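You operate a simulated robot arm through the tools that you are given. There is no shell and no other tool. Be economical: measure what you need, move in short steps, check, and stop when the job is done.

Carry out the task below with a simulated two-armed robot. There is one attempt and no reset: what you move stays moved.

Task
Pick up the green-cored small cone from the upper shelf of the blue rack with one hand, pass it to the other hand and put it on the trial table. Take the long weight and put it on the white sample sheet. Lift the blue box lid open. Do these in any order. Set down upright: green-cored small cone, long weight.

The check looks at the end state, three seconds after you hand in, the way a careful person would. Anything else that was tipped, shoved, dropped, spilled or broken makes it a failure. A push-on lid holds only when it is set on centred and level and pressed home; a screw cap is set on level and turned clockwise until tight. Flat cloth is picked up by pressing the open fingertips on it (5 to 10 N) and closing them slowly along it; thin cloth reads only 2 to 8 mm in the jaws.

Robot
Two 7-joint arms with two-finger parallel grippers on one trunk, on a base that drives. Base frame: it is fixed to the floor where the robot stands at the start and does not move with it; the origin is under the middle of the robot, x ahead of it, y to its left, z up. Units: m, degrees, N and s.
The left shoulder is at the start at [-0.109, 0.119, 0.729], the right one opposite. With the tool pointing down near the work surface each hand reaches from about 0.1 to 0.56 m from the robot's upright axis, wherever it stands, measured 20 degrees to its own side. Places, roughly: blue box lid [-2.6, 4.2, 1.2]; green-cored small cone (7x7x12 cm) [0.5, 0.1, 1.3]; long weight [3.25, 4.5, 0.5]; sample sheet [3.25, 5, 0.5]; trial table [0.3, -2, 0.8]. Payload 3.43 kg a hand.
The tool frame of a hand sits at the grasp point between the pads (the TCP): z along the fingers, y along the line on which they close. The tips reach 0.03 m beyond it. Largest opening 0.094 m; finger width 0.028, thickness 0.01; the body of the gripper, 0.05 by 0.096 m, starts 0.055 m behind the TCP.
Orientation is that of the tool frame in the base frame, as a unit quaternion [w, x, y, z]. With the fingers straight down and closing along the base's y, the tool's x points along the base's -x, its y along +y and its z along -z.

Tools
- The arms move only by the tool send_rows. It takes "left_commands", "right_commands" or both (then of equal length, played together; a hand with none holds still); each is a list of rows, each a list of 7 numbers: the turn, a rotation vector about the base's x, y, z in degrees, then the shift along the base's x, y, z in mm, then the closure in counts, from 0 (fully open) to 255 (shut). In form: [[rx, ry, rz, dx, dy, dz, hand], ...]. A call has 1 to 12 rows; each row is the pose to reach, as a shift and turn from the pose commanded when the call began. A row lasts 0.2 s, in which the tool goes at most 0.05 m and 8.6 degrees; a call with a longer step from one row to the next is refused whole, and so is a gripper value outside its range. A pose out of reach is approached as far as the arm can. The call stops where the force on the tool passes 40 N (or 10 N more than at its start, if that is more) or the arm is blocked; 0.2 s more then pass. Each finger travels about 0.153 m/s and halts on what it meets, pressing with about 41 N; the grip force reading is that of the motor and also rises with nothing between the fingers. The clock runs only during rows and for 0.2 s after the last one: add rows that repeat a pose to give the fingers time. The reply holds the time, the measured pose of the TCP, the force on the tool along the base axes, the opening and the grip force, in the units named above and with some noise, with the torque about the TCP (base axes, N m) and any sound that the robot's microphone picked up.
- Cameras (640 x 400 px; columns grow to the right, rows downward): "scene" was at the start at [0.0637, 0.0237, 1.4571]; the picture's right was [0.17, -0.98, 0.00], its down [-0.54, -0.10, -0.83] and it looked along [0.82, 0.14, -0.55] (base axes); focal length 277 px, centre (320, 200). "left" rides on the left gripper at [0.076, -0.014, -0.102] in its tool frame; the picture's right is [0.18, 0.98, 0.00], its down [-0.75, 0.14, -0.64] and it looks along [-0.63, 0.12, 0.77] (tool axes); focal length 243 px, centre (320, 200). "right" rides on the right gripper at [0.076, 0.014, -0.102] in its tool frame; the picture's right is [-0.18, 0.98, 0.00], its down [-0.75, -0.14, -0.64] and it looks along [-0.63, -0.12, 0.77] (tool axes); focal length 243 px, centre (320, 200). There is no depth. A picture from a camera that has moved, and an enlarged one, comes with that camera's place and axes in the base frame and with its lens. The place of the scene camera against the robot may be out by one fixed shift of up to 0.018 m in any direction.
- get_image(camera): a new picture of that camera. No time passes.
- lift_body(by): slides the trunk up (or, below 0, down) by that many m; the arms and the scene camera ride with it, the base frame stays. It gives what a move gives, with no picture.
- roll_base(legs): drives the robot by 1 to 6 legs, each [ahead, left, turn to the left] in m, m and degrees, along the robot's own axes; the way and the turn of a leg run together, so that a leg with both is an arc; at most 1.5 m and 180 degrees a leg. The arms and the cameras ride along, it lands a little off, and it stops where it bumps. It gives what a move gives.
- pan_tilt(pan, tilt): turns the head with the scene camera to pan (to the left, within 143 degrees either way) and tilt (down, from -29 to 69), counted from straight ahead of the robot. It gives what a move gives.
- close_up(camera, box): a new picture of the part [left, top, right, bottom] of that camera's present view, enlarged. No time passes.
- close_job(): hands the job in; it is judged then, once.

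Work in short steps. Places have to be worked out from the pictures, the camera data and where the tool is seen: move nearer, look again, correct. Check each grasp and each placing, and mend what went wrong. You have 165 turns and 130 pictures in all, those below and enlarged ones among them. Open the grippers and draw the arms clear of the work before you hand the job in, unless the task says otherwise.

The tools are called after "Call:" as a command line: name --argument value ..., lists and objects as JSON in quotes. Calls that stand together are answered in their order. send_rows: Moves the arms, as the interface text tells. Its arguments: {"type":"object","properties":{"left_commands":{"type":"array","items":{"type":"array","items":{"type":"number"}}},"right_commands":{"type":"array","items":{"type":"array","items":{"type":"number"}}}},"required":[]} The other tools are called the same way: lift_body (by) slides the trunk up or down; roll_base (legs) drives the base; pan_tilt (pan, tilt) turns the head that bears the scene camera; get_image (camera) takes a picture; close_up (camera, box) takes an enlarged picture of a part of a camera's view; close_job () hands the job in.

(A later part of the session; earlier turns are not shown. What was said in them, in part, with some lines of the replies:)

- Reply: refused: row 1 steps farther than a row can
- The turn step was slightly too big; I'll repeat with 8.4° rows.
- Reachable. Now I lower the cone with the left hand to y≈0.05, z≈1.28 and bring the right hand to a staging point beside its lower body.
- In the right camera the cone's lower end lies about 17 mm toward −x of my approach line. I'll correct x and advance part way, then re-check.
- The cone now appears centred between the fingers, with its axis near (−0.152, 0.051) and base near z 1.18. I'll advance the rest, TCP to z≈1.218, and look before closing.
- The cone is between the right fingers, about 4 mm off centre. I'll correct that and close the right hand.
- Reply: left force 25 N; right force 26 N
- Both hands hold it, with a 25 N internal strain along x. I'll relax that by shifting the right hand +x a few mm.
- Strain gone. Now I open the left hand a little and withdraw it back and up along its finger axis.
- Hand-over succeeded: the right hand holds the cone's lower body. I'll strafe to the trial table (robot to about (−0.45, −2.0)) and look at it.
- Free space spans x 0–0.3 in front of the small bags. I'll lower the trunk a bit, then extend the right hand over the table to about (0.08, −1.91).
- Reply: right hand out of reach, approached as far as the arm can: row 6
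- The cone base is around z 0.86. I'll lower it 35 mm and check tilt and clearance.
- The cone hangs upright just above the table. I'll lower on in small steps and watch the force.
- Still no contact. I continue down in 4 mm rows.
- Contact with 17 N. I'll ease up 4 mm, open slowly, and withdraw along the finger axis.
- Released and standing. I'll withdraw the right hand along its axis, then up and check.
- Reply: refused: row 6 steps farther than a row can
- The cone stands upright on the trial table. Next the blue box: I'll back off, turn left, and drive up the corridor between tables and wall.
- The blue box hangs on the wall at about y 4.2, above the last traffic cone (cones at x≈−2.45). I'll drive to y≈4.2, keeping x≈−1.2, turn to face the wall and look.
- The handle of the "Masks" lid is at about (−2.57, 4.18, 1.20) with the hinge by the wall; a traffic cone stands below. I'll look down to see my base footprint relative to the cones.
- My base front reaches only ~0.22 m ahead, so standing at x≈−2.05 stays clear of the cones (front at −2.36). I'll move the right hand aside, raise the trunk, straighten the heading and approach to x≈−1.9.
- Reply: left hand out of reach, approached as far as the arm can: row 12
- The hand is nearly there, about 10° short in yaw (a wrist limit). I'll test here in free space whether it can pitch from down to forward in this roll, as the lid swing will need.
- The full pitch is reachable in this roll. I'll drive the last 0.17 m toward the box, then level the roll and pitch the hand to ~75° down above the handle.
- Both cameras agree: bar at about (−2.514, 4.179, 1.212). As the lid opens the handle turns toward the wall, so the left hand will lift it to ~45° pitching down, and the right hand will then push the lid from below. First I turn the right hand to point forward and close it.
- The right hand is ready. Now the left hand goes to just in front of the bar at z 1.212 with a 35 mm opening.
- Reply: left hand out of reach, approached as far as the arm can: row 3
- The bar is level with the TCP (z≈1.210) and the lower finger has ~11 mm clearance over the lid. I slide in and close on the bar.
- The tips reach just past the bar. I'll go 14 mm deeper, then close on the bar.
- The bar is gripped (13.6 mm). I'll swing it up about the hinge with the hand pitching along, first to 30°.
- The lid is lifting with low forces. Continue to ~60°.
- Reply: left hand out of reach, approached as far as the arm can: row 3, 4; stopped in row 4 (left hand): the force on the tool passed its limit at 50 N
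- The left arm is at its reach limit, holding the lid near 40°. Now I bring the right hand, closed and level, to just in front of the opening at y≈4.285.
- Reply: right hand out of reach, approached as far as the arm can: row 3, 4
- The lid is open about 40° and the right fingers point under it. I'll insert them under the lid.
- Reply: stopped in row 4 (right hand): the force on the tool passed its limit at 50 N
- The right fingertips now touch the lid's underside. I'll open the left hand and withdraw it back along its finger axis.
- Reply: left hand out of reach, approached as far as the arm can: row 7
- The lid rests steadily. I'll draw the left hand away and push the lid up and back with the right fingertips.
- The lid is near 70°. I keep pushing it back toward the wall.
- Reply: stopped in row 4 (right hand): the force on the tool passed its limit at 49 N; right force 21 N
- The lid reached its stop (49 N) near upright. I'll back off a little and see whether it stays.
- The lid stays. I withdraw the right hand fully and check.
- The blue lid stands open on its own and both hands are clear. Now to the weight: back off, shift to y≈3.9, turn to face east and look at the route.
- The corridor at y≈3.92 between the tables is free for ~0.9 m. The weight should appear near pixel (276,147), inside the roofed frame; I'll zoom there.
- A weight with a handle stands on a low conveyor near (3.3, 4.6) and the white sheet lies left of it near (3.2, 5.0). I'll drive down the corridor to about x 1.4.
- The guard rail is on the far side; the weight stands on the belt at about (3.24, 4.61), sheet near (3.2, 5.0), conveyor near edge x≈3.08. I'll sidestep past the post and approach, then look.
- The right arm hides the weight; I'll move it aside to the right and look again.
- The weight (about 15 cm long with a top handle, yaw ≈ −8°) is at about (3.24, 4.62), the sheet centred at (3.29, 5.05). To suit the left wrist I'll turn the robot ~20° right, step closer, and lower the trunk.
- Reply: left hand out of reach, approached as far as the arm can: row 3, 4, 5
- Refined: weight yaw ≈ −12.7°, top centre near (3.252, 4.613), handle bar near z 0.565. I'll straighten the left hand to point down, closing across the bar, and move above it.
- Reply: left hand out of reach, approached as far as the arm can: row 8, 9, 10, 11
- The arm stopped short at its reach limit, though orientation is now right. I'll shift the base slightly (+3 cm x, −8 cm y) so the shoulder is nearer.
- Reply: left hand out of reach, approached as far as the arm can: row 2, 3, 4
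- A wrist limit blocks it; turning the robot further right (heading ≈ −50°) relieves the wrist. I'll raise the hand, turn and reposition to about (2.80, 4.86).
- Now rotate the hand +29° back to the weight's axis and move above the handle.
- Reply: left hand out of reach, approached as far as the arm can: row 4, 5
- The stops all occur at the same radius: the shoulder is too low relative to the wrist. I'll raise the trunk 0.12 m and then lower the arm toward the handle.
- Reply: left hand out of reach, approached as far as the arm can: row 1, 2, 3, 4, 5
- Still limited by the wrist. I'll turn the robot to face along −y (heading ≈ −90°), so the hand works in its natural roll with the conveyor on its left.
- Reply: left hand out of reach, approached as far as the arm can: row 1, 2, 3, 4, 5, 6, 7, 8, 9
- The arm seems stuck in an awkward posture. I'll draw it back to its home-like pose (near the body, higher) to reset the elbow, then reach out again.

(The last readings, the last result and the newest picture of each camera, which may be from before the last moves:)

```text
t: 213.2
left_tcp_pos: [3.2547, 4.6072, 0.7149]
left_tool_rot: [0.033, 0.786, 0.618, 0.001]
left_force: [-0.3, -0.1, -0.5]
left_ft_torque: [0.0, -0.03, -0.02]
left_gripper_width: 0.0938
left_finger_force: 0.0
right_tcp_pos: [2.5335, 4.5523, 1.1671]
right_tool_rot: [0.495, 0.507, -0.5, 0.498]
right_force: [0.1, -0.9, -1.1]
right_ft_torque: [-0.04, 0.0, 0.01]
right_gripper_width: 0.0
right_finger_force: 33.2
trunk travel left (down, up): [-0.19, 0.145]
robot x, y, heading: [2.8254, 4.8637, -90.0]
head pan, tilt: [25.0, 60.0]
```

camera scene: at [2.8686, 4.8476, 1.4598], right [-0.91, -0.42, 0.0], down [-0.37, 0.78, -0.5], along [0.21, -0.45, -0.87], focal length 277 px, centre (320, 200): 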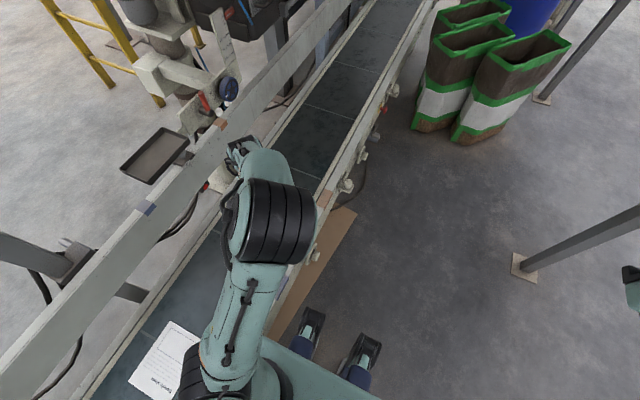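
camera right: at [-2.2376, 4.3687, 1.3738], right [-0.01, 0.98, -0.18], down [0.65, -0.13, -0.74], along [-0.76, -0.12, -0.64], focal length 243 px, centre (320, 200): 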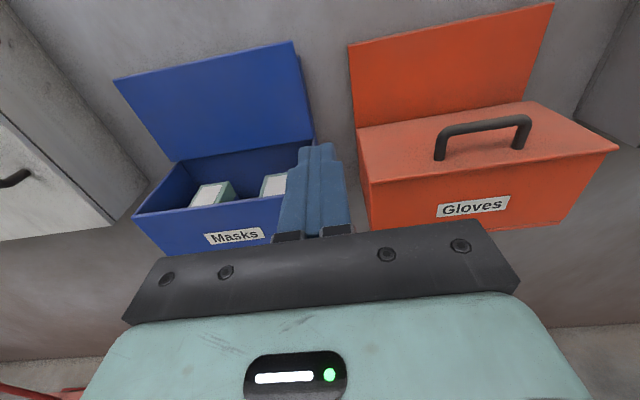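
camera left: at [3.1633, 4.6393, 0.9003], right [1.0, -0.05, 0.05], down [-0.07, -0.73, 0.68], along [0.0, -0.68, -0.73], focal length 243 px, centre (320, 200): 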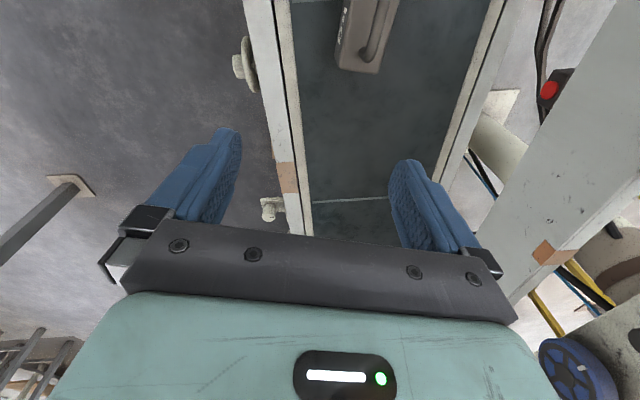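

The reset worked: reached (3.255, 4.607, 0.715). I'll level the hand and descend to z≈0.64, then look.

Call:
send_rows --left_commands '[[1.5, 1.2, 0, 0, 2, -30, 0], [3, 2.3, 0, -2, 4, -60, 0], [3, 2.3, 0, -2, 5, -75, 0]]'

Call:
get_image --camera "left"

Call:
get_image --camera "scene"

```text
t: 213.9
left_tcp_pos: [3.251, 4.6146, 0.6381]
left_tool_rot: [0.001, 0.786, 0.618, 0.002]
left_force: [0.4, 0.6, -0.1]
left_ft_torque: [0.04, -0.02, -0.03]
left_gripper_width: 0.0939
left_finger_force: 0.1
right_tcp_pos: [2.534, 4.5508, 1.1665]
right_tool_rot: [0.495, 0.507, -0.5, 0.499]
right_force: [0.6, -0.2, 0.1]
right_ft_torque: [-0.01, -0.03, -0.03]
right_gripper_width: 0.0001
right_finger_force: 33.0
trunk travel left (down, up): [-0.19, 0.145]
robot x, y, heading: [2.8273, 4.8531, -90.0]
head pan, tilt: [25.0, 60.0]
```

```text
45 pictures are left
camera left: at [3.2555, 4.6923, 0.7419], right [1.0, -0.05, 0.0], down [-0.04, -0.77, 0.64], along [-0.03, -0.64, -0.77], focal length 243 px, centre (320, 200)
```

left: 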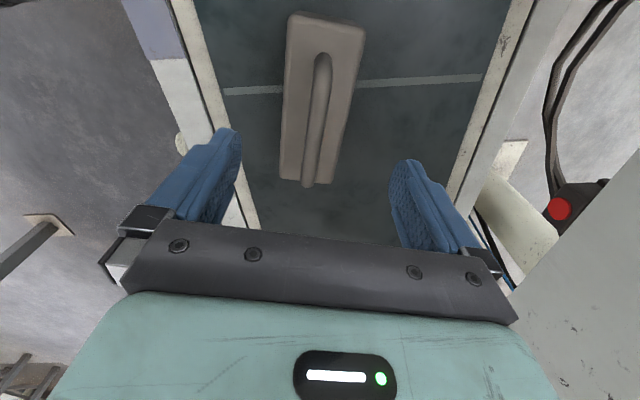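

```text
44 pictures are left
camera scene: at [2.8688, 4.8476, 1.4598], right [-0.91, -0.42, 0.0], down [-0.37, 0.78, -0.5], along [0.21, -0.45, -0.87], focal length 277 px, centre (320, 200)
```

scene: 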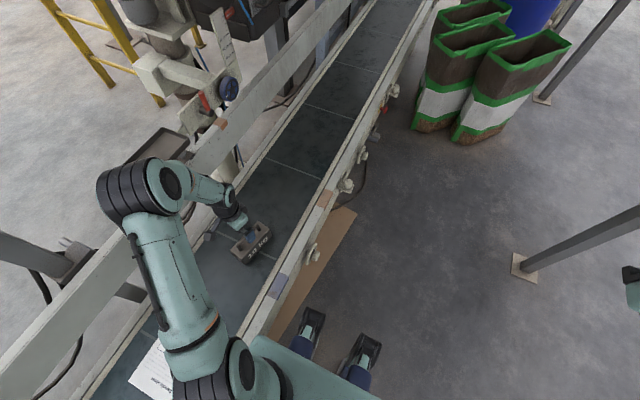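

The handle bar is centred under the hand at (3.248, 4.615). I'll descend to z≈0.57, straddling the bar.

Call:
send_rows --left_commands '[[0, 0, 1.5, -1, 0, -25, 0], [0, 0, 3, -2, 0, -50, 0], [0, 0, 3, -2, 0, -63, 0]]'

Call:
get_image --camera "left"

```text
t: 214.8
left_tcp_pos: [3.2501, 4.6132, 0.5778]
left_tool_rot: [0.001, 0.769, 0.639, 0.001]
left_force: [0.0, 0.1, 0.3]
left_ft_torque: [0.02, -0.03, 0.02]
left_gripper_width: 0.0939
left_finger_force: 0.1
right_tcp_pos: [2.5338, 4.5521, 1.1671]
right_tool_rot: [0.494, 0.507, -0.5, 0.498]
right_force: [-0.3, -0.3, -0.1]
right_ft_torque: [0.02, 0.01, 0.03]
right_gripper_width: 0.0001
right_finger_force: 33.1
trunk travel left (down, up): [-0.19, 0.145]
robot x, y, heading: [2.8287, 4.857, -89.7]
head pan, tilt: [25.0, 60.0]
```

```text
43 pictures are left
camera left: at [3.2497, 4.6917, 0.6795], right [1.0, 0.0, 0.0], down [0.0, -0.77, 0.64], along [0.0, -0.64, -0.77], focal length 243 px, centre (320, 200)
```

left: 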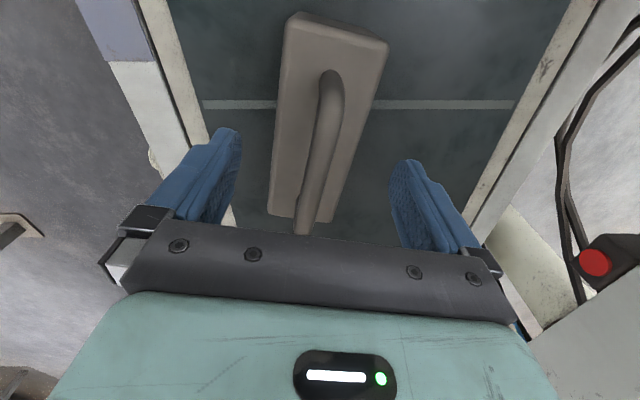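

Aligned. I'll go 8 mm lower and close.

Call:
send_rows --left_commands '[[0, 0, 0, -2, 2, -8, 0], [0, 0, 0, -2, 2, -8, 80], [0, 0, 0, -2, 2, -8, 160], [0, 0, 0, -2, 2, -8, 220], [0, 0, 0, -2, 2, -8, 255], [0, 0, 0, -2, 2, -8, 255]]'

Call:
get_image --camera "left"

```text
t: 216.2
left_tcp_pos: [3.2476, 4.6149, 0.568]
left_tool_rot: [0.0, 0.77, 0.639, 0.001]
left_force: [-0.1, -0.5, 0.8]
left_ft_torque: [-0.09, 0.01, -0.47]
left_gripper_width: 0.0135
left_finger_force: 41.6
right_tcp_pos: [2.5333, 4.5521, 1.1649]
right_tool_rot: [0.494, 0.508, -0.5, 0.498]
right_force: [-0.3, 0.4, 0.7]
right_ft_torque: [0.03, -0.01, 0.0]
right_gripper_width: 0.0
right_finger_force: 33.1
trunk travel left (down, up): [-0.19, 0.145]
robot x, y, heading: [2.8301, 4.8592, -90.2]
head pan, tilt: [25.0, 60.0]
```

```text
42 pictures are left
camera left: at [3.2482, 4.6933, 0.6712], right [1.0, 0.0, 0.0], down [0.0, -0.77, 0.64], along [0.0, -0.64, -0.77], focal length 243 px, centre (320, 200)
```

left: 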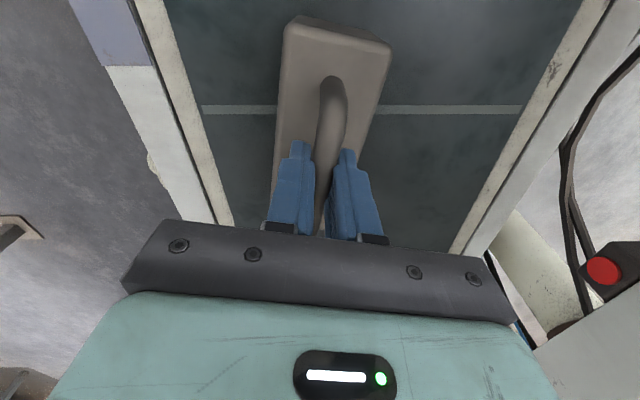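

The bar is gripped. I lift 15 mm gently to weigh it.

Call:
send_rows --left_commands '[[0, 0, 0, 0, 0, 5, 255], [0, 0, 0, 0, 0, 10, 255], [0, 0, 0, 0, 0, 18, 255], [0, 0, 0, 0, 0, 18, 255]]'

Call:
get_image --camera "left"

```text
t: 217.2
left_tcp_pos: [3.2484, 4.6135, 0.5851]
left_tool_rot: [-0.001, 0.77, 0.639, 0.001]
left_force: [1.1, 0.3, -11.6]
left_ft_torque: [0.08, -0.02, -0.01]
left_gripper_width: 0.0137
left_finger_force: 41.3
right_tcp_pos: [2.534, 4.5517, 1.166]
right_tool_rot: [0.494, 0.508, -0.5, 0.498]
right_force: [0.0, 0.5, 0.4]
right_ft_torque: [0.0, -0.01, -0.03]
right_gripper_width: 0.0001
right_finger_force: 32.6
trunk travel left (down, up): [-0.19, 0.145]
robot x, y, heading: [2.8236, 4.8584, -89.8]
head pan, tilt: [25.0, 60.0]
```

```text
41 pictures are left
camera left: at [3.2483, 4.6924, 0.6886], right [1.0, 0.0, 0.0], down [0.0, -0.77, 0.64], along [0.0, -0.64, -0.77], focal length 243 px, centre (320, 200)
```

left: 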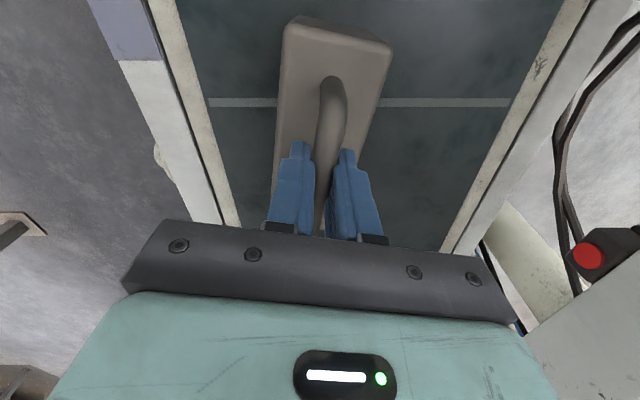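

It weighs only ~1.2 kg and hangs level. I'll raise it 55 mm and drive the robot backward (+y) 0.43 m to bring it over the sheet.

Call:
send_rows --left_commands '[[0, 0, 0, 0, 0, 20, 255], [0, 0, 0, 0, 0, 40, 255], [0, 0, 0, 0, 0, 55, 255]]'

Call:
roll_base --legs '[[-0.43, 0, 0]]'

Call:
get_image --camera "left"

Call:
get_image --camera "scene"

```text
t: 217.9
left_tcp_pos: [3.2477, 4.6144, 0.6416]
left_tool_rot: [0.001, 0.769, 0.639, 0.001]
left_force: [-0.4, 0.7, -11.0]
left_ft_torque: [0.12, 0.0, 0.02]
left_gripper_width: 0.0135
left_finger_force: 40.9
right_tcp_pos: [2.5334, 4.5512, 1.1659]
right_tool_rot: [0.495, 0.507, -0.5, 0.498]
right_force: [0.0, -0.4, -1.1]
right_ft_torque: [0.01, -0.02, -0.01]
right_gripper_width: 0.0001
right_finger_force: 33.1
trunk travel left (down, up): [-0.19, 0.145]
robot x, y, heading: [2.8256, 4.8586, -90.0]
head pan, tilt: [25.0, 60.0]
```

```text
t: 220.0
left_tcp_pos: [3.2444, 4.8178, 0.6396]
left_tool_rot: [0.0, 0.771, 0.636, 0.0]
left_force: [0.4, -0.2, -12.5]
left_ft_torque: [0.11, -0.04, 0.04]
left_gripper_width: 0.0137
left_finger_force: 41.0
right_tcp_pos: [2.5317, 4.7591, 1.166]
right_tool_rot: [0.495, 0.507, -0.501, 0.497]
right_force: [0.1, -0.2, 0.6]
right_ft_torque: [-0.01, 0.04, 0.02]
right_gripper_width: 0.0001
right_finger_force: 33.5
trunk travel left (down, up): [-0.19, 0.145]
robot x, y, heading: [2.8307, 5.0657, -90.4]
head pan, tilt: [25.0, 60.0]
stopped in leg 1: the robot was blocked; the commanded pose is now the measured one
```

```text
40 pictures are left
camera left: at [3.245, 4.8966, 0.7416], right [1.0, -0.01, 0.0], down [0.0, -0.77, 0.64], along [0.0, -0.64, -0.77], focal length 243 px, centre (320, 200)
```

left: 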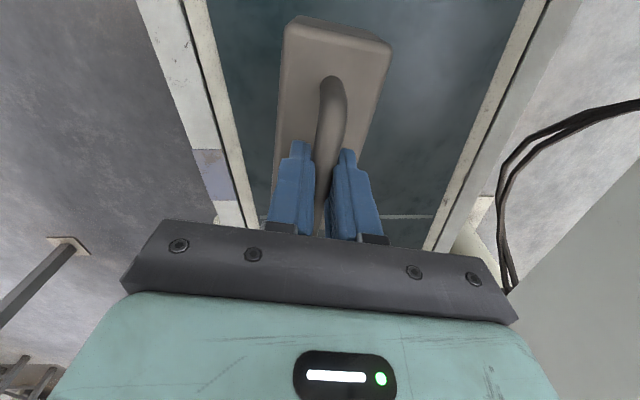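

```text
39 pictures are left
camera scene: at [2.8683, 5.0554, 1.4597], right [-0.91, -0.42, 0.0], down [-0.36, 0.79, -0.5], along [0.21, -0.45, -0.87], focal length 277 px, centre (320, 200)
```

scene: 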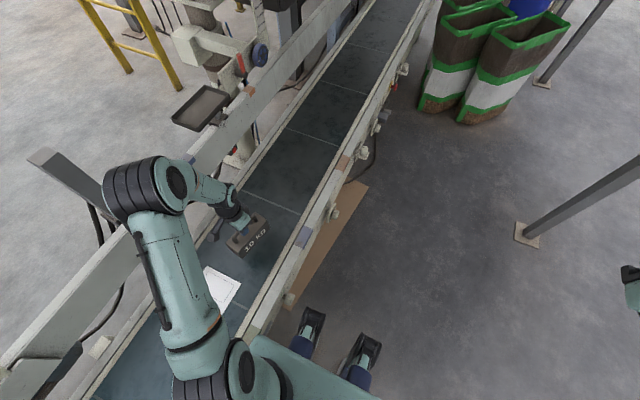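

A conveyor leg blocked the base, which is fine. The sheet centre triangulates to about (3.305, 5.06), belt z≈0.43; I'll carry the weight there with the arm.

Call:
send_rows --left_commands '[[0, 0, 0, 10, 40, 0, 255], [0, 0, 0, 20, 80, 0, 255], [0, 0, 0, 30, 120, 0, 255], [0, 0, 0, 40, 160, 0, 255], [0, 0, 0, 50, 200, 0, 255], [0, 0, 0, 56, 240, 0, 255]]'

Call:
get_image --camera "left"

Call:
get_image --camera "scene"

```text
t: 221.4
left_tcp_pos: [3.3021, 5.0598, 0.6407]
left_tool_rot: [0.003, 0.772, 0.635, -0.001]
left_force: [-0.6, 0.2, -12.2]
left_ft_torque: [0.13, -0.03, 0.0]
left_gripper_width: 0.0139
left_finger_force: 40.8
right_tcp_pos: [2.5335, 4.7606, 1.1672]
right_tool_rot: [0.495, 0.508, -0.501, 0.497]
right_force: [0.7, 0.5, -0.1]
right_ft_torque: [-0.03, 0.0, -0.02]
right_gripper_width: 0.0
right_finger_force: 33.1
trunk travel left (down, up): [-0.19, 0.145]
robot x, y, heading: [2.8292, 5.0657, -90.1]
head pan, tilt: [25.0, 60.0]
```

```text
38 pictures are left
camera left: at [3.3024, 5.1377, 0.7426], right [1.0, -0.01, 0.0], down [-0.01, -0.76, 0.65], along [0.0, -0.65, -0.76], focal length 243 px, centre (320, 200)
```

left: 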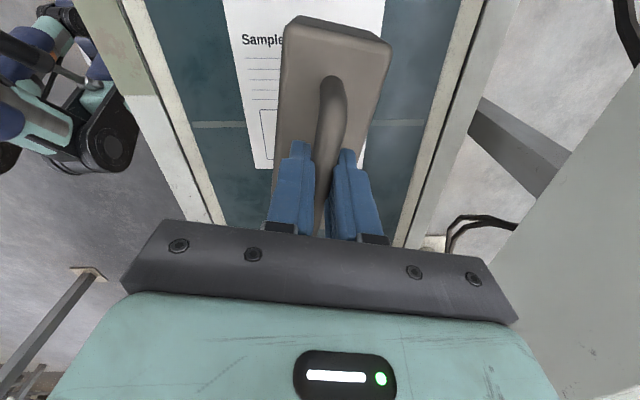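

```text
37 pictures are left
camera scene: at [2.8685, 5.055, 1.4597], right [-0.91, -0.42, 0.0], down [-0.36, 0.79, -0.5], along [0.21, -0.45, -0.87], focal length 277 px, centre (320, 200)
```

scene: 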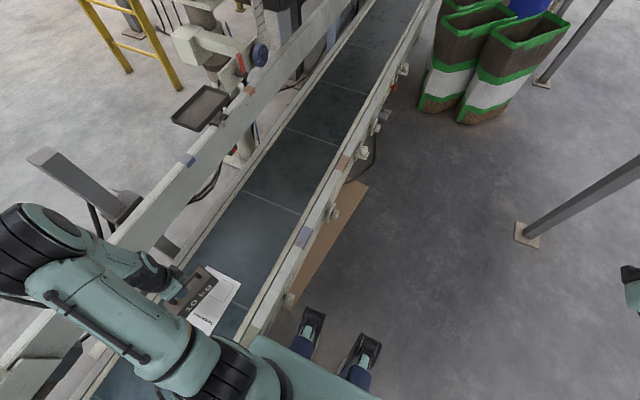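

From the left camera the sheet spans x≈3.205–3.37, y≈4.94–5.14, so its centre is about (3.287, 5.04). I'll shift −15/−24 mm and descend to just above the pick height.

Call:
send_rows --left_commands '[[0, 0, 0, -15, -24, 0, 255], [0, 0, 0, -15, -24, -25, 255], [0, 0, 0, -15, -24, -50, 255], [0, 0, 0, -15, -24, -66, 255]]'

Call:
get_image --camera "left"

Call:
close_up --camera "scene" --box '[130, 220, 290, 350]'

```text
t: 222.4
left_tcp_pos: [3.2864, 5.0315, 0.5729]
left_tool_rot: [0.002, 0.771, 0.637, -0.001]
left_force: [0.3, 0.6, -12.0]
left_ft_torque: [0.1, -0.03, 0.01]
left_gripper_width: 0.0136
left_finger_force: 41.2
right_tcp_pos: [2.5326, 4.7585, 1.1664]
right_tool_rot: [0.496, 0.506, -0.501, 0.497]
right_force: [0.1, 0.1, 0.5]
right_ft_torque: [-0.02, 0.01, 0.03]
right_gripper_width: 0.0
right_finger_force: 33.3
trunk travel left (down, up): [-0.19, 0.145]
robot x, y, heading: [2.8268, 5.065, -90.5]
head pan, tilt: [25.0, 60.0]
```

```text
36 pictures are left
camera left: at [3.2871, 5.1113, 0.6755], right [1.0, -0.01, 0.0], down [-0.01, -0.76, 0.65], along [0.0, -0.65, -0.76], focal length 243 px, centre (320, 200)
```

left: 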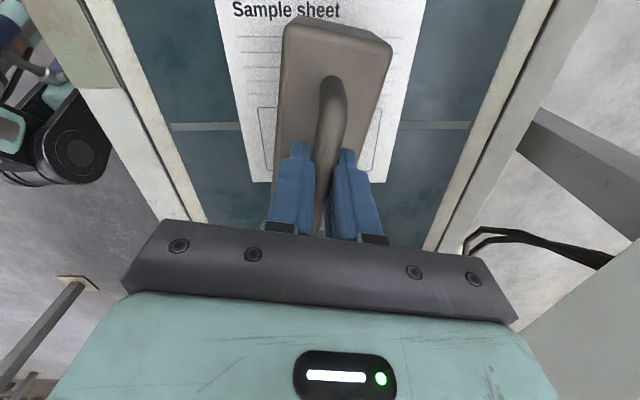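

```text
3.08 times, centred on (210, 285) of scene
camera zoom: at [2.8686, 5.0541, 1.4597], right [-0.91, -0.42, 0.0], down [-0.36, 0.79, -0.5], along [0.21, -0.45, -0.87], focal length 853 px, centre (658, -62)
```

zoom: 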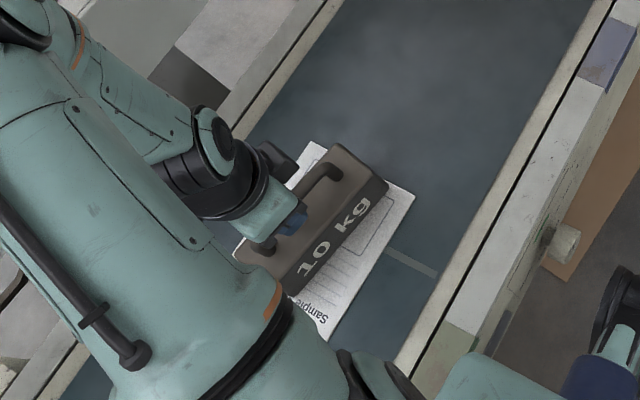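

The weight is centred over the sheet. I'll lower the last few millimetres watching the force.

Call:
send_rows --left_commands '[[0, 0, 0, 0, 2, -3, 255], [0, 0, 0, 0, 2, -6, 255]]'

```text
t: 223.0
left_tcp_pos: [3.2869, 5.0327, 0.5724]
left_tool_rot: [0.006, 0.772, 0.635, 0.001]
left_force: [-4.8, 0.3, 26.4]
left_ft_torque: [0.58, -0.05, 0.03]
left_gripper_width: 0.0134
left_finger_force: 40.3
right_tcp_pos: [2.5295, 4.7585, 1.1661]
right_tool_rot: [0.494, 0.507, -0.501, 0.497]
right_force: [0.5, 0.7, -0.2]
right_ft_torque: [-0.02, 0.0, -0.01]
right_gripper_width: 0.0
right_finger_force: 33.0
trunk travel left (down, up): [-0.19, 0.145]
robot x, y, heading: [2.8263, 5.0642, -89.9]
head pan, tilt: [25.0, 60.0]
stopped in row 2 (left hand): the force on the tool passed its limit at 43 N (the readings are from after the stop); the commanded pose is now the measured one
```

Firm contact. I open the fingers slowly and rise straight up.

Call:
send_rows --left_commands '[[0, 0, 0, 0, 0, 2, 255], [0, 0, 0, 0, 0, 2, 200], [0, 0, 0, 0, 0, 2, 140], [0, 0, 0, 0, 0, 2, 100], [0, 0, 0, 0, 0, 2, 100], [0, 0, 0, 0, 0, 20, 100], [0, 0, 0, 0, 0, 50, 100], [0, 0, 0, 0, 0, 90, 100], [0, 0, 0, 0, 0, 130, 100]]'

Call:
get_image --camera "left"

Call:
close_up --camera "scene" --box '[130, 220, 290, 350]'

```text
t: 225.0
left_tcp_pos: [3.2887, 5.0332, 0.7005]
left_tool_rot: [0.004, 0.772, 0.636, 0.0]
left_force: [-0.5, 0.6, -0.9]
left_ft_torque: [-0.02, 0.0, 0.02]
left_gripper_width: 0.057
left_finger_force: 0.0
right_tcp_pos: [2.5302, 4.7575, 1.1661]
right_tool_rot: [0.495, 0.507, -0.501, 0.497]
right_force: [0.6, -0.1, 0.4]
right_ft_torque: [0.01, -0.01, 0.02]
right_gripper_width: 0.0
right_finger_force: 33.3
trunk travel left (down, up): [-0.19, 0.145]
robot x, y, heading: [2.8271, 5.0644, -90.1]
head pan, tilt: [25.0, 60.0]
```

```text
34 pictures are left
camera left: at [3.2874, 5.111, 0.8026], right [1.0, -0.01, 0.01], down [-0.01, -0.76, 0.65], along [0.0, -0.65, -0.76], focal length 243 px, centre (320, 200)
```

left: 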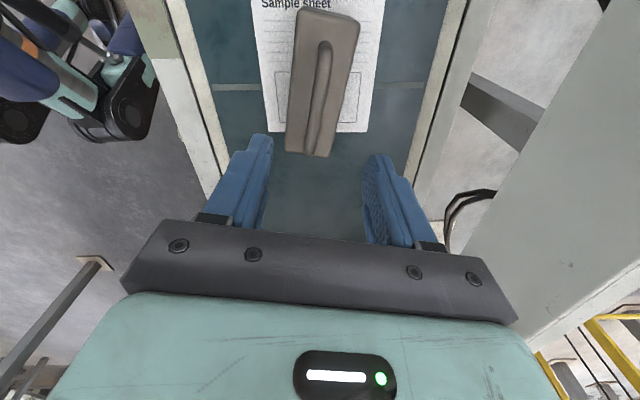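

```text
3.08 times, centred on (210, 285) of scene
camera zoom: at [2.8666, 5.0538, 1.4598], right [-0.91, -0.42, 0.0], down [-0.36, 0.79, -0.5], along [0.21, -0.45, -0.87], focal length 853 px, centre (658, -62)
```

zoom: 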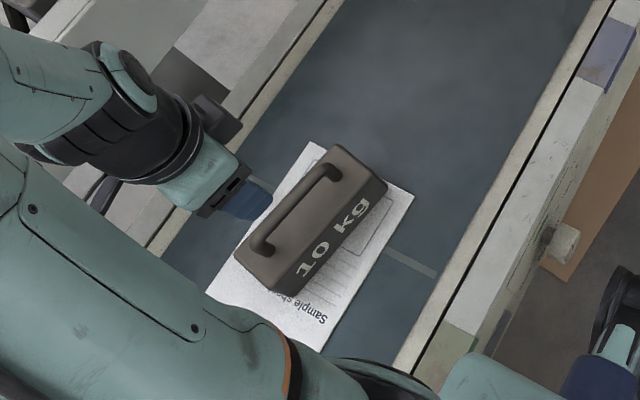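

The weight stands upright entirely on the sheet. I'll withdraw the left arm up and toward the body, open both grippers, and take a final look.

Call:
send_rows --left_commands '[[0, 0, 0, 0, -10, 40, 0], [0, 0, 0, -10, -30, 80, 0], [0, 0, 0, -30, -50, 120, 0], [0, 0, 0, -55, -75, 155, 0], [0, 0, 0, -85, -100, 185, 0], [0, 0, 0, -115, -125, 215, 0], [0, 0, 0, -145, -150, 245, 0], [0, 0, 0, -175, -175, 270, 0], [0, 0, 0, -205, -200, 290, 0]]' --right_commands '[[0, 0, 0, 0, 0, 0, 200], [0, 0, 0, 0, 0, 0, 150], [0, 0, 0, 0, 0, 0, 100], [0, 0, 0, 0, 0, 0, 50], [0, 0, 0, 0, 0, 0, 0], [0, 0, 0, 0, 0, 0, 0], [0, 0, 0, 0, 0, 0, 0], [0, 0, 0, 0, 0, 0, 0], [0, 0, 0, 0, 0, 0, 0]]'

Call:
pan_tilt --pan 80 --tilt 60

Call:
get_image --camera "scene"

Call:
pan_tilt --pan 140 --tilt 60

Call:
get_image --camera "scene"

```text
t: 227.0
left_tcp_pos: [3.0831, 4.8319, 0.9878]
left_tool_rot: [0.006, 0.771, 0.636, 0.002]
left_force: [0.0, 0.7, -0.2]
left_ft_torque: [-0.01, 0.01, 0.03]
left_gripper_width: 0.0941
left_finger_force: 0.0
right_tcp_pos: [2.5316, 4.7577, 1.1662]
right_tool_rot: [0.495, 0.507, -0.501, 0.497]
right_force: [0.2, -0.1, -0.3]
right_ft_torque: [0.02, 0.03, 0.01]
right_gripper_width: 0.0936
right_finger_force: 0.1
trunk travel left (down, up): [-0.19, 0.145]
robot x, y, heading: [2.8299, 5.0666, -90.0]
head pan, tilt: [25.0, 60.0]
```

```text
t: 228.2
left_tcp_pos: [3.0843, 4.8329, 0.9873]
left_tool_rot: [0.006, 0.771, 0.637, 0.002]
left_force: [0.6, 0.3, 0.0]
left_ft_torque: [0.01, -0.03, 0.03]
left_gripper_width: 0.0939
left_finger_force: 0.0
right_tcp_pos: [2.5321, 4.7588, 1.1658]
right_tool_rot: [0.494, 0.508, -0.501, 0.497]
right_force: [0.6, 0.2, 0.4]
right_ft_torque: [0.0, 0.01, -0.01]
right_gripper_width: 0.0938
right_finger_force: 0.0
trunk travel left (down, up): [-0.19, 0.145]
robot x, y, heading: [2.8255, 5.0671, -89.8]
head pan, tilt: [80.0, 60.0]
```

```text
32 pictures are left
camera scene: at [2.905, 5.1027, 1.4598], right [-0.18, -0.98, 0.0], down [-0.85, 0.15, -0.5], along [0.49, -0.09, -0.87], focal length 277 px, centre (320, 200)
```

scene: 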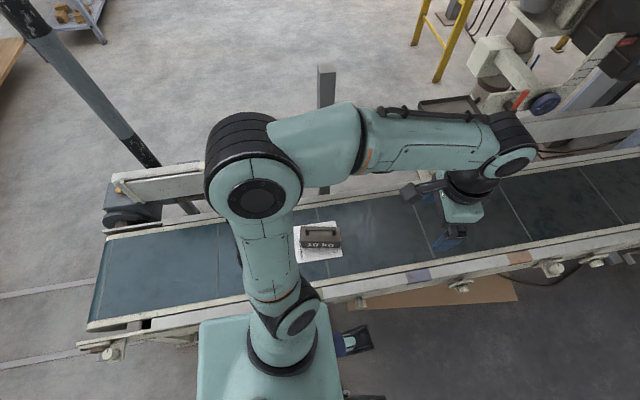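

```text
t: 229.6
left_tcp_pos: [3.0842, 4.8336, 0.9875]
left_tool_rot: [0.006, 0.771, 0.637, 0.002]
left_force: [0.4, 0.8, -0.1]
left_ft_torque: [0.0, -0.01, 0.02]
left_gripper_width: 0.0938
left_finger_force: 0.0
right_tcp_pos: [2.5315, 4.7591, 1.1652]
right_tool_rot: [0.495, 0.508, -0.501, 0.496]
right_force: [0.9, 0.5, 0.4]
right_ft_torque: [-0.01, 0.04, -0.01]
right_gripper_width: 0.094
right_finger_force: 0.0
trunk travel left (down, up): [-0.19, 0.145]
robot x, y, heading: [2.8274, 5.0666, -89.9]
head pan, tilt: [140.0, 60.0]
```

```text
31 pictures are left
camera scene: at [2.8824, 5.1654, 1.4598], right [0.76, -0.64, 0.0], down [-0.56, -0.66, -0.5], along [0.32, 0.38, -0.87], focal length 277 px, centre (320, 200)
```

scene: 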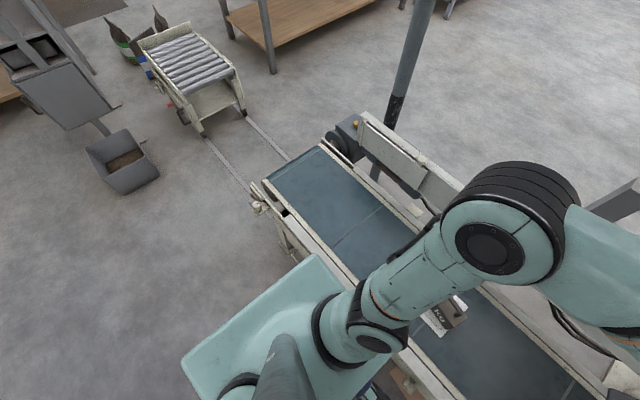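

Nothing was disturbed behind me (the block was the conveyor leg). I'll drive clear of the conveyor and take a last look at the weight.

Call:
roll_base --legs '[[0, -0.4, 0]]'

Call:
pan_tilt --pan 90 --tilt 45

Call:
get_image --camera "scene"

```text
t: 231.2
left_tcp_pos: [3.0816, 4.8314, 0.9883]
left_tool_rot: [0.005, 0.774, 0.633, 0.0]
left_force: [-0.3, -0.2, -0.8]
left_ft_torque: [0.05, 0.0, 0.01]
left_gripper_width: 0.0942
left_finger_force: 0.1
right_tcp_pos: [2.5278, 4.7608, 1.1652]
right_tool_rot: [0.496, 0.506, -0.503, 0.495]
right_force: [-0.2, -0.4, 0.1]
right_ft_torque: [0.04, -0.02, 0.01]
right_gripper_width: 0.0939
right_finger_force: 0.1
trunk travel left (down, up): [-0.19, 0.145]
robot x, y, heading: [2.8259, 5.0699, -90.5]
head pan, tilt: [140.0, 60.0]
stopped in leg 1: the robot was blocked; the commanded pose is now the measured one
```

```text
t: 232.4
left_tcp_pos: [3.081, 4.8312, 0.9877]
left_tool_rot: [0.005, 0.774, 0.633, 0.0]
left_force: [0.2, -0.6, 0.3]
left_ft_torque: [-0.01, -0.02, 0.0]
left_gripper_width: 0.0942
left_finger_force: 0.1
right_tcp_pos: [2.5283, 4.76, 1.166]
right_tool_rot: [0.496, 0.506, -0.503, 0.495]
right_force: [-0.3, -0.4, 0.7]
right_ft_torque: [0.03, -0.03, -0.01]
right_gripper_width: 0.0942
right_finger_force: 0.1
trunk travel left (down, up): [-0.19, 0.145]
robot x, y, heading: [2.821, 5.0658, -90.6]
head pan, tilt: [90.0, 45.0]
```

```text
30 pictures are left
camera scene: at [2.9191, 5.1147, 1.4792], right [-0.01, -1.0, 0.0], down [-0.71, 0.01, -0.71], along [0.71, -0.01, -0.71], focal length 277 px, centre (320, 200)
```

scene: 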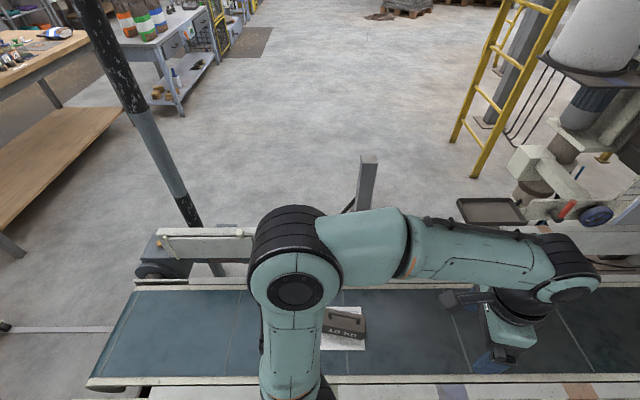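

Blocked sideways (still against the leg). I'll go ahead a little first and then sidestep.

Call:
roll_base --legs '[[0.2, 0, 0]]'

Call:
pan_tilt --pan -100 --tilt 60

Call:
get_image --camera "scene"

```text
t: 234.0
left_tcp_pos: [3.079, 4.6337, 0.9877]
left_tool_rot: [0.005, 0.774, 0.633, 0.0]
left_force: [0.4, 0.0, 0.1]
left_ft_torque: [0.0, -0.03, 0.01]
left_gripper_width: 0.0943
left_finger_force: 0.0
right_tcp_pos: [2.5266, 4.5634, 1.1663]
right_tool_rot: [0.496, 0.506, -0.503, 0.495]
right_force: [-0.3, 0.8, 0.5]
right_ft_torque: [0.03, 0.01, 0.0]
right_gripper_width: 0.0939
right_finger_force: 0.0
trunk travel left (down, up): [-0.19, 0.145]
robot x, y, heading: [2.8245, 4.8677, -90.6]
head pan, tilt: [90.0, 45.0]
```

```text
t: 236.8
left_tcp_pos: [3.0792, 4.6341, 0.9887]
left_tool_rot: [0.005, 0.774, 0.633, 0.0]
left_force: [-0.2, -0.8, 0.3]
left_ft_torque: [0.0, 0.0, -0.02]
left_gripper_width: 0.0939
left_finger_force: 0.0
right_tcp_pos: [2.5269, 4.5625, 1.166]
right_tool_rot: [0.496, 0.506, -0.503, 0.495]
right_force: [-0.1, 0.4, 0.8]
right_ft_torque: [-0.04, 0.02, -0.01]
right_gripper_width: 0.0942
right_finger_force: 0.1
trunk travel left (down, up): [-0.19, 0.145]
robot x, y, heading: [2.8256, 4.8693, -90.3]
head pan, tilt: [-100.0, 60.0]
```

```text
29 pictures are left
camera scene: at [2.7707, 4.9297, 1.4598], right [0.18, 0.98, 0.0], down [0.85, -0.16, -0.5], along [-0.49, 0.09, -0.87], focal length 277 px, centre (320, 200)
```

scene: 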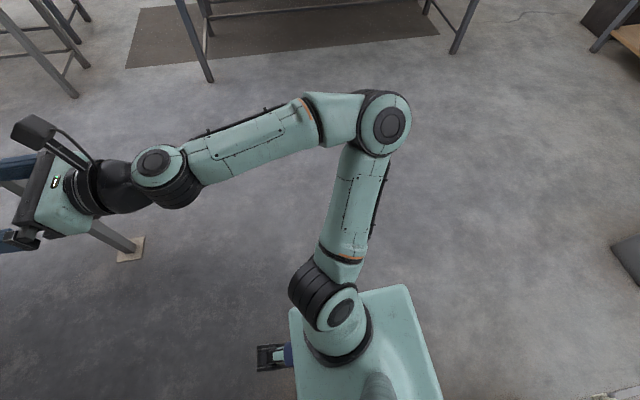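

Right side is free. I sidestep 0.3 m away from the conveyor and view the weight once more.

Call:
roll_base --legs '[[0, -0.3, 0]]'

Call:
pan_tilt --pan 105 --tilt 45

Call:
get_image --camera "scene"

```text
t: 240.0
left_tcp_pos: [2.7851, 4.6371, 0.9893]
left_tool_rot: [0.006, 0.774, 0.633, 0.001]
left_force: [-0.2, -0.6, -0.5]
left_ft_torque: [-0.01, -0.01, 0.01]
left_gripper_width: 0.0941
left_finger_force: 0.1
right_tcp_pos: [2.2321, 4.5656, 1.1657]
right_tool_rot: [0.496, 0.506, -0.503, 0.495]
right_force: [-0.6, -0.6, 0.4]
right_ft_torque: [0.01, 0.05, 0.01]
right_gripper_width: 0.0938
right_finger_force: 0.1
trunk travel left (down, up): [-0.19, 0.145]
robot x, y, heading: [2.5303, 4.8714, -90.8]
head pan, tilt: [-100.0, 60.0]
```

```text
t: 242.9
left_tcp_pos: [2.7867, 4.6358, 0.9886]
left_tool_rot: [0.005, 0.774, 0.633, 0.001]
left_force: [0.3, 0.4, 0.8]
left_ft_torque: [0.01, -0.02, 0.01]
left_gripper_width: 0.094
left_finger_force: 0.1
right_tcp_pos: [2.2328, 4.5673, 1.1664]
right_tool_rot: [0.497, 0.505, -0.503, 0.494]
right_force: [0.4, 0.2, 0.8]
right_ft_torque: [-0.03, 0.0, 0.02]
right_gripper_width: 0.0937
right_finger_force: 0.1
trunk travel left (down, up): [-0.19, 0.145]
robot x, y, heading: [2.5272, 4.8747, -90.5]
head pan, tilt: [105.0, 45.0]
```

```text
28 pictures are left
camera scene: at [2.6222, 4.9405, 1.4792], right [0.25, -0.97, 0.0], down [-0.69, -0.18, -0.71], along [0.68, 0.18, -0.71], focal length 277 px, centre (320, 200)
```

scene: 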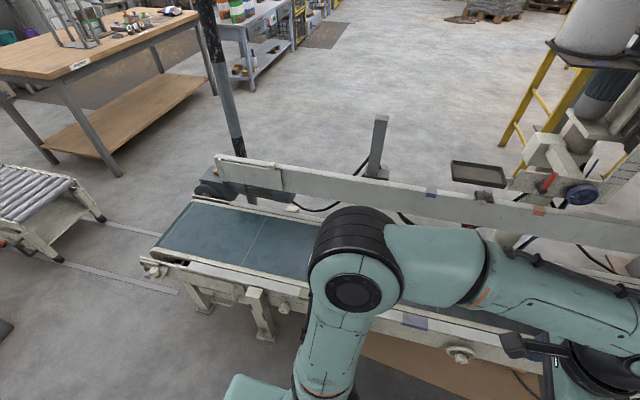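

Call:
roll_base --legs '[[0, 0, 90]]'

Call:
pan_tilt --pan 10 --tilt 48

Call:
get_image --camera "scene"

```text
t: 247.1
left_tcp_pos: [2.7728, 5.1187, 0.9885]
left_tool_rot: [0.003, 0.115, 0.993, 0.005]
left_force: [-0.1, 0.7, 0.1]
left_ft_torque: [-0.02, 0.01, 0.01]
left_gripper_width: 0.0938
left_finger_force: 0.1
right_tcp_pos: [2.8254, 4.5637, 1.1654]
right_tool_rot: [0.013, 0.713, -0.01, 0.701]
right_force: [0.1, 0.5, -0.2]
right_ft_torque: [-0.01, -0.01, 0.01]
right_gripper_width: 0.0939
right_finger_force: 0.0
trunk travel left (down, up): [-0.19, 0.145]
robot x, y, heading: [2.532, 4.8702, -2.0]
head pan, tilt: [105.0, 45.0]
```

```text
t: 248.8
left_tcp_pos: [2.7724, 5.1191, 0.988]
left_tool_rot: [0.003, 0.115, 0.993, 0.004]
left_force: [0.1, 0.3, -0.7]
left_ft_torque: [-0.02, 0.0, -0.02]
left_gripper_width: 0.0938
left_finger_force: 0.0
right_tcp_pos: [2.8255, 4.5639, 1.1657]
right_tool_rot: [0.011, 0.713, -0.008, 0.701]
right_force: [0.2, -0.3, -0.9]
right_ft_torque: [-0.01, -0.02, -0.01]
right_gripper_width: 0.0942
right_finger_force: 0.0
trunk travel left (down, up): [-0.19, 0.145]
robot x, y, heading: [2.5325, 4.8717, -2.3]
head pan, tilt: [10.0, 48.0]
```

```text
27 pictures are left
camera scene: at [2.5796, 4.8912, 1.475], right [0.14, -0.99, 0.0], down [-0.74, -0.1, -0.67], along [0.66, 0.09, -0.74], focal length 277 px, centre (320, 200)
```

scene: 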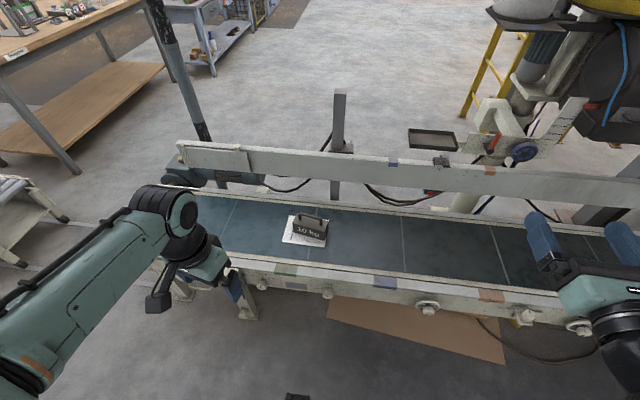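

Call:
close_up --camera "scene" --box '[265, 195, 345, 260]'

```text
6.15 times, centred on (305, 228) of scene
camera zoom: at [2.5796, 4.8912, 1.475], right [0.14, -0.99, 0.0], down [-0.74, -0.1, -0.67], along [0.66, 0.09, -0.74], focal length 1706 px, centre (412, 31)
```

zoom: 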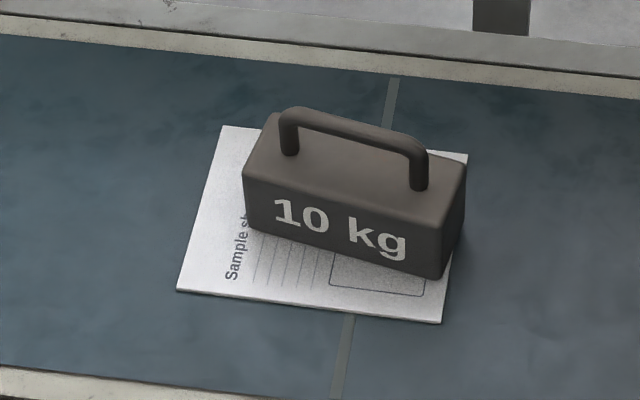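

The weight's right end sits right at the sheet's edge. I'll re-grip it and shift it ~2 cm toward the sheet's middle: first return to the earlier stance.

Call:
roll_base --legs '[[0, 0, -88], [0, 0.29, 0], [-0.16, 0, 0]]'

```text
t: 256.7
left_tcp_pos: [3.0834, 4.8057, 0.9887]
left_tool_rot: [0.006, 0.767, 0.641, 0.0]
left_force: [-0.1, -0.4, 0.2]
left_ft_torque: [-0.05, 0.0, 0.01]
left_gripper_width: 0.0939
left_finger_force: 0.0
right_tcp_pos: [2.5334, 4.7224, 1.1661]
right_tool_rot: [0.491, 0.511, -0.497, 0.5]
right_force: [-0.8, 0.7, 0.3]
right_ft_torque: [0.0, -0.01, 0.0]
right_gripper_width: 0.0941
right_finger_force: 0.1
trunk travel left (down, up): [-0.19, 0.145]
robot x, y, heading: [2.8244, 5.0307, -89.3]
head pan, tilt: [10.0, 48.0]
```

Call:
send_rows --left_commands '[[0, 0, 0, 25, 25, -20, 0], [0, 0, 0, 50, 50, -45, 0], [0, 0, 0, 75, 75, -70, 0], [0, 0, 0, 100, 100, -97, 0], [0, 0, 0, 125, 125, -125, 0], [0, 0, 0, 150, 150, -155, 0], [0, 0, 0, 172, 175, -190, 0], [0, 0, 0, 190, 200, -225, 0], [0, 0, 0, 203, 220, -260, 0], [0, 0, 0, 205, 227, -289, 0]]'

Call:
get_image --camera "left"

```text
t: 258.9
left_tcp_pos: [3.2884, 5.0314, 0.6969]
left_tool_rot: [0.005, 0.767, 0.642, 0.002]
left_force: [-0.9, -0.5, 0.4]
left_ft_torque: [0.0, -0.01, 0.0]
left_gripper_width: 0.0942
left_finger_force: 0.1
right_tcp_pos: [2.5325, 4.7227, 1.1657]
right_tool_rot: [0.492, 0.511, -0.498, 0.5]
right_force: [0.0, 0.1, 0.8]
right_ft_torque: [0.01, 0.0, -0.03]
right_gripper_width: 0.0941
right_finger_force: 0.0
trunk travel left (down, up): [-0.19, 0.145]
robot x, y, heading: [2.8234, 5.0332, -89.3]
head pan, tilt: [10.0, 48.0]
```

```text
25 pictures are left
camera left: at [3.2874, 5.1104, 0.7995], right [1.0, 0.01, 0.01], down [0.0, -0.76, 0.65], along [0.01, -0.65, -0.76], focal length 243 px, centre (320, 200)
```

left: 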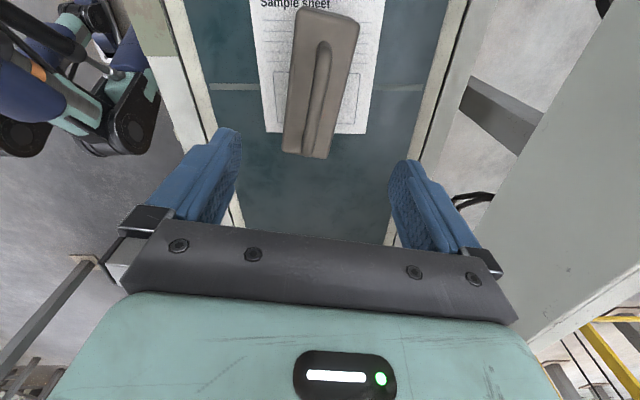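

Same relative pose as at release. I descend, grip, lift 15 mm, and shift +22 mm in y.

Call:
send_rows --left_commands '[[0, 0, 0, 0, 1, -40, 0], [0, 0, 0, 0, 1, -80, 0], [0, 0, 0, 0, 1, -110, 0], [0, 0, 0, 0, 1, -125, 0], [0, 0, 0, 0, 1, -125, 100], [0, 0, 0, 0, 1, -125, 200], [0, 0, 0, 0, 1, -125, 255], [0, 0, 0, 0, 1, -125, 255]]'

Call:
send_rows --left_commands '[[0, 0, 0, 0, 0, 8, 255], [0, 0, 0, 0, 0, 16, 255], [0, 0, 0, -2, 12, 16, 255], [0, 0, 0, -4, 22, 16, 255], [0, 0, 0, -4, 22, 16, 255]]'

Call:
get_image --camera "left"

```text
t: 260.7
left_tcp_pos: [3.2879, 5.0319, 0.5721]
left_tool_rot: [0.006, 0.768, 0.641, 0.0]
left_force: [-1.6, -1.1, -0.1]
left_ft_torque: [0.05, 0.05, -0.11]
left_gripper_width: 0.0136
left_finger_force: 40.7
right_tcp_pos: [2.5323, 4.7231, 1.1658]
right_tool_rot: [0.492, 0.51, -0.498, 0.5]
right_force: [-0.4, -0.2, -0.3]
right_ft_torque: [0.01, -0.04, 0.01]
right_gripper_width: 0.0939
right_finger_force: 0.0
trunk travel left (down, up): [-0.19, 0.145]
robot x, y, heading: [2.8229, 5.0367, -89.3]
head pan, tilt: [10.0, 48.0]
```

```text
t: 261.9
left_tcp_pos: [3.2842, 5.0541, 0.5912]
left_tool_rot: [0.004, 0.767, 0.641, 0.0]
left_force: [-0.7, 0.5, -11.2]
left_ft_torque: [0.12, -0.02, -0.01]
left_gripper_width: 0.0134
left_finger_force: 40.9
right_tcp_pos: [2.5328, 4.7227, 1.1667]
right_tool_rot: [0.491, 0.511, -0.497, 0.5]
right_force: [0.2, 0.9, -0.1]
right_ft_torque: [0.01, 0.02, -0.01]
right_gripper_width: 0.0943
right_finger_force: 0.0
trunk travel left (down, up): [-0.19, 0.145]
robot x, y, heading: [2.8205, 5.0311, -89.3]
head pan, tilt: [10.0, 48.0]
```

```text
24 pictures are left
camera left: at [3.2828, 5.1325, 0.6928], right [1.0, 0.01, 0.01], down [0.0, -0.76, 0.65], along [0.01, -0.65, -0.76], focal length 243 px, centre (320, 200)
```

left: 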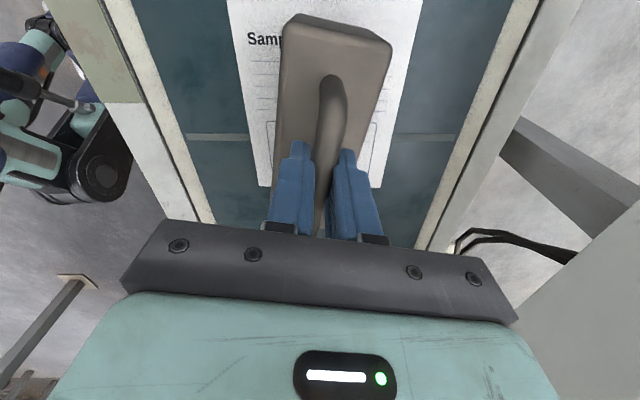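

Lifted and shifted. Now I lower back to contact gently.

Call:
send_rows --left_commands '[[0, 0, 0, 0, 0, -6, 255], [0, 0, 0, 0, 0, -12, 255], [0, 0, 0, 0, 0, -16, 255], [0, 0, 0, 0, 0, -18, 255]]'

```text
t: 262.9
left_tcp_pos: [3.2844, 5.0548, 0.573]
left_tool_rot: [0.005, 0.767, 0.642, 0.001]
left_force: [-1.8, 0.7, -8.5]
left_ft_torque: [-0.04, 0.04, -0.05]
left_gripper_width: 0.0136
left_finger_force: 41.2
right_tcp_pos: [2.5325, 4.7223, 1.1668]
right_tool_rot: [0.491, 0.511, -0.498, 0.5]
right_force: [0.8, -0.3, -0.5]
right_ft_torque: [-0.02, 0.01, -0.01]
right_gripper_width: 0.0938
right_finger_force: 0.0
trunk travel left (down, up): [-0.19, 0.145]
robot x, y, heading: [2.8211, 5.0337, -89.4]
head pan, tilt: [10.0, 48.0]
```

Just touching (load partly off). One more millimetre or so, then open and rise.

Call:
send_rows --left_commands '[[0, 0, 0, 0, 0, -1, 255], [0, 0, 0, 0, 0, -2, 255], [0, 0, 0, 0, 0, -1, 200], [0, 0, 0, 0, 0, -1, 140], [0, 0, 0, 0, 0, -1, 100], [0, 0, 0, 0, 0, -1, 80], [0, 0, 0, 0, 0, 20, 80], [0, 0, 0, 0, 0, 55, 80], [0, 0, 0, 0, 0, 95, 80], [0, 0, 0, 0, -5, 130, 40]]'

Call:
get_image --camera "left"

```text
t: 265.1
left_tcp_pos: [3.2836, 5.0488, 0.7041]
left_tool_rot: [0.005, 0.767, 0.641, 0.001]
left_force: [-0.2, -0.3, 0.1]
left_ft_torque: [-0.01, 0.01, 0.0]
left_gripper_width: 0.0794
left_finger_force: 0.1
right_tcp_pos: [2.5317, 4.7224, 1.1645]
right_tool_rot: [0.491, 0.511, -0.498, 0.5]
right_force: [-1.0, -0.2, 0.3]
right_ft_torque: [0.0, 0.02, 0.02]
right_gripper_width: 0.0941
right_finger_force: 0.0
trunk travel left (down, up): [-0.19, 0.145]
robot x, y, heading: [2.8205, 5.0336, -89.2]
head pan, tilt: [10.0, 48.0]
```

```text
23 pictures are left
camera left: at [3.2827, 5.1286, 0.8056], right [1.0, 0.01, 0.01], down [0.0, -0.76, 0.65], along [0.01, -0.65, -0.76], focal length 243 px, centre (320, 200)
```

left: 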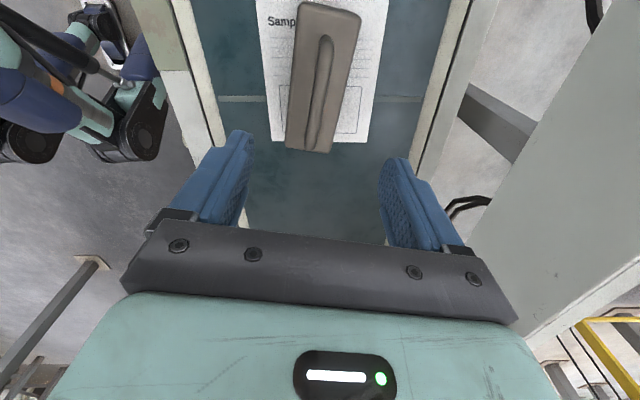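

Placed. I withdraw the arm as before, drive clear and take the final look.

Call:
send_rows --left_commands '[[0, 0, 0, 0, -10, 40, 0], [0, 0, 0, -10, -30, 80, 0], [0, 0, 0, -30, -50, 120, 0], [0, 0, 0, -55, -75, 155, 0], [0, 0, 0, -85, -100, 185, 0], [0, 0, 0, -115, -125, 215, 0], [0, 0, 0, -145, -150, 245, 0], [0, 0, 0, -175, -175, 270, 0], [0, 0, 0, -205, -200, 290, 0]]'

Call:
roll_base --legs '[[0.17, 0, 0], [0, -0.3, 0], [0, 0, 88]]'

Call:
close_up --camera "scene" --box '[240, 170, 380, 280]'

```text
t: 267.1
left_tcp_pos: [3.0787, 4.848, 0.9915]
left_tool_rot: [0.005, 0.767, 0.642, 0.001]
left_force: [-0.3, 0.3, -0.4]
left_ft_torque: [0.0, -0.03, 0.01]
left_gripper_width: 0.0939
left_finger_force: 0.1
right_tcp_pos: [2.5329, 4.7212, 1.1665]
right_tool_rot: [0.491, 0.511, -0.498, 0.5]
right_force: [0.3, 0.3, 0.0]
right_ft_torque: [0.01, 0.02, 0.01]
right_gripper_width: 0.0941
right_finger_force: 0.0
trunk travel left (down, up): [-0.19, 0.145]
robot x, y, heading: [2.822, 5.0336, -89.5]
head pan, tilt: [10.0, 48.0]
```

```text
t: 275.2
left_tcp_pos: [2.718, 5.1113, 0.9918]
left_tool_rot: [0.003, 0.097, 0.995, 0.003]
left_force: [0.5, 1.0, -0.3]
left_ft_torque: [0.01, 0.0, 0.03]
left_gripper_width: 0.094
left_finger_force: 0.0
right_tcp_pos: [2.8362, 4.5627, 1.1662]
right_tool_rot: [-0.001, 0.713, 0.003, 0.701]
right_force: [0.0, 0.2, 0.4]
right_ft_torque: [0.0, -0.02, -0.01]
right_gripper_width: 0.0941
right_finger_force: 0.2
trunk travel left (down, up): [-0.19, 0.145]
robot x, y, heading: [2.5304, 4.8599, -0.3]
head pan, tilt: [10.0, 48.0]
```

```text
3.64 times, centred on (310, 225) of scene
camera zoom: at [2.5784, 4.8796, 1.475], right [0.17, -0.99, 0.0], down [-0.73, -0.13, -0.67], along [0.66, 0.11, -0.74], focal length 1008 px, centre (356, 109)
```

zoom: 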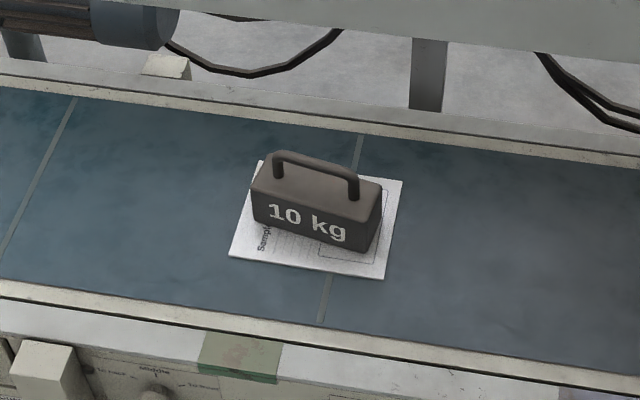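

The weight now stands centred and upright on the sheet. The cone is upright on the trial table, the blue lid is open, and both grippers are open and clear, so I hand in.

Call:
close_job

```text
The job is handed in.
```

All three tasks are done and handed in; I checked each in a picture right after doing it, but didn't re-check the cone or lid at the end.
- **Cone:** I picked the green-cored cone off the rack, passed it from the left hand to the right, and set it upright on the trial table.
- **Lid:** the blue box lid stands open on its own.
- **Weight:** the long weight stands upright on the white sample sheet. I re-gripped it once to centre it.

While positioning for the weight, the base was blocked twice, most likely by a conveyor leg. I saw nothing moved or tipped.
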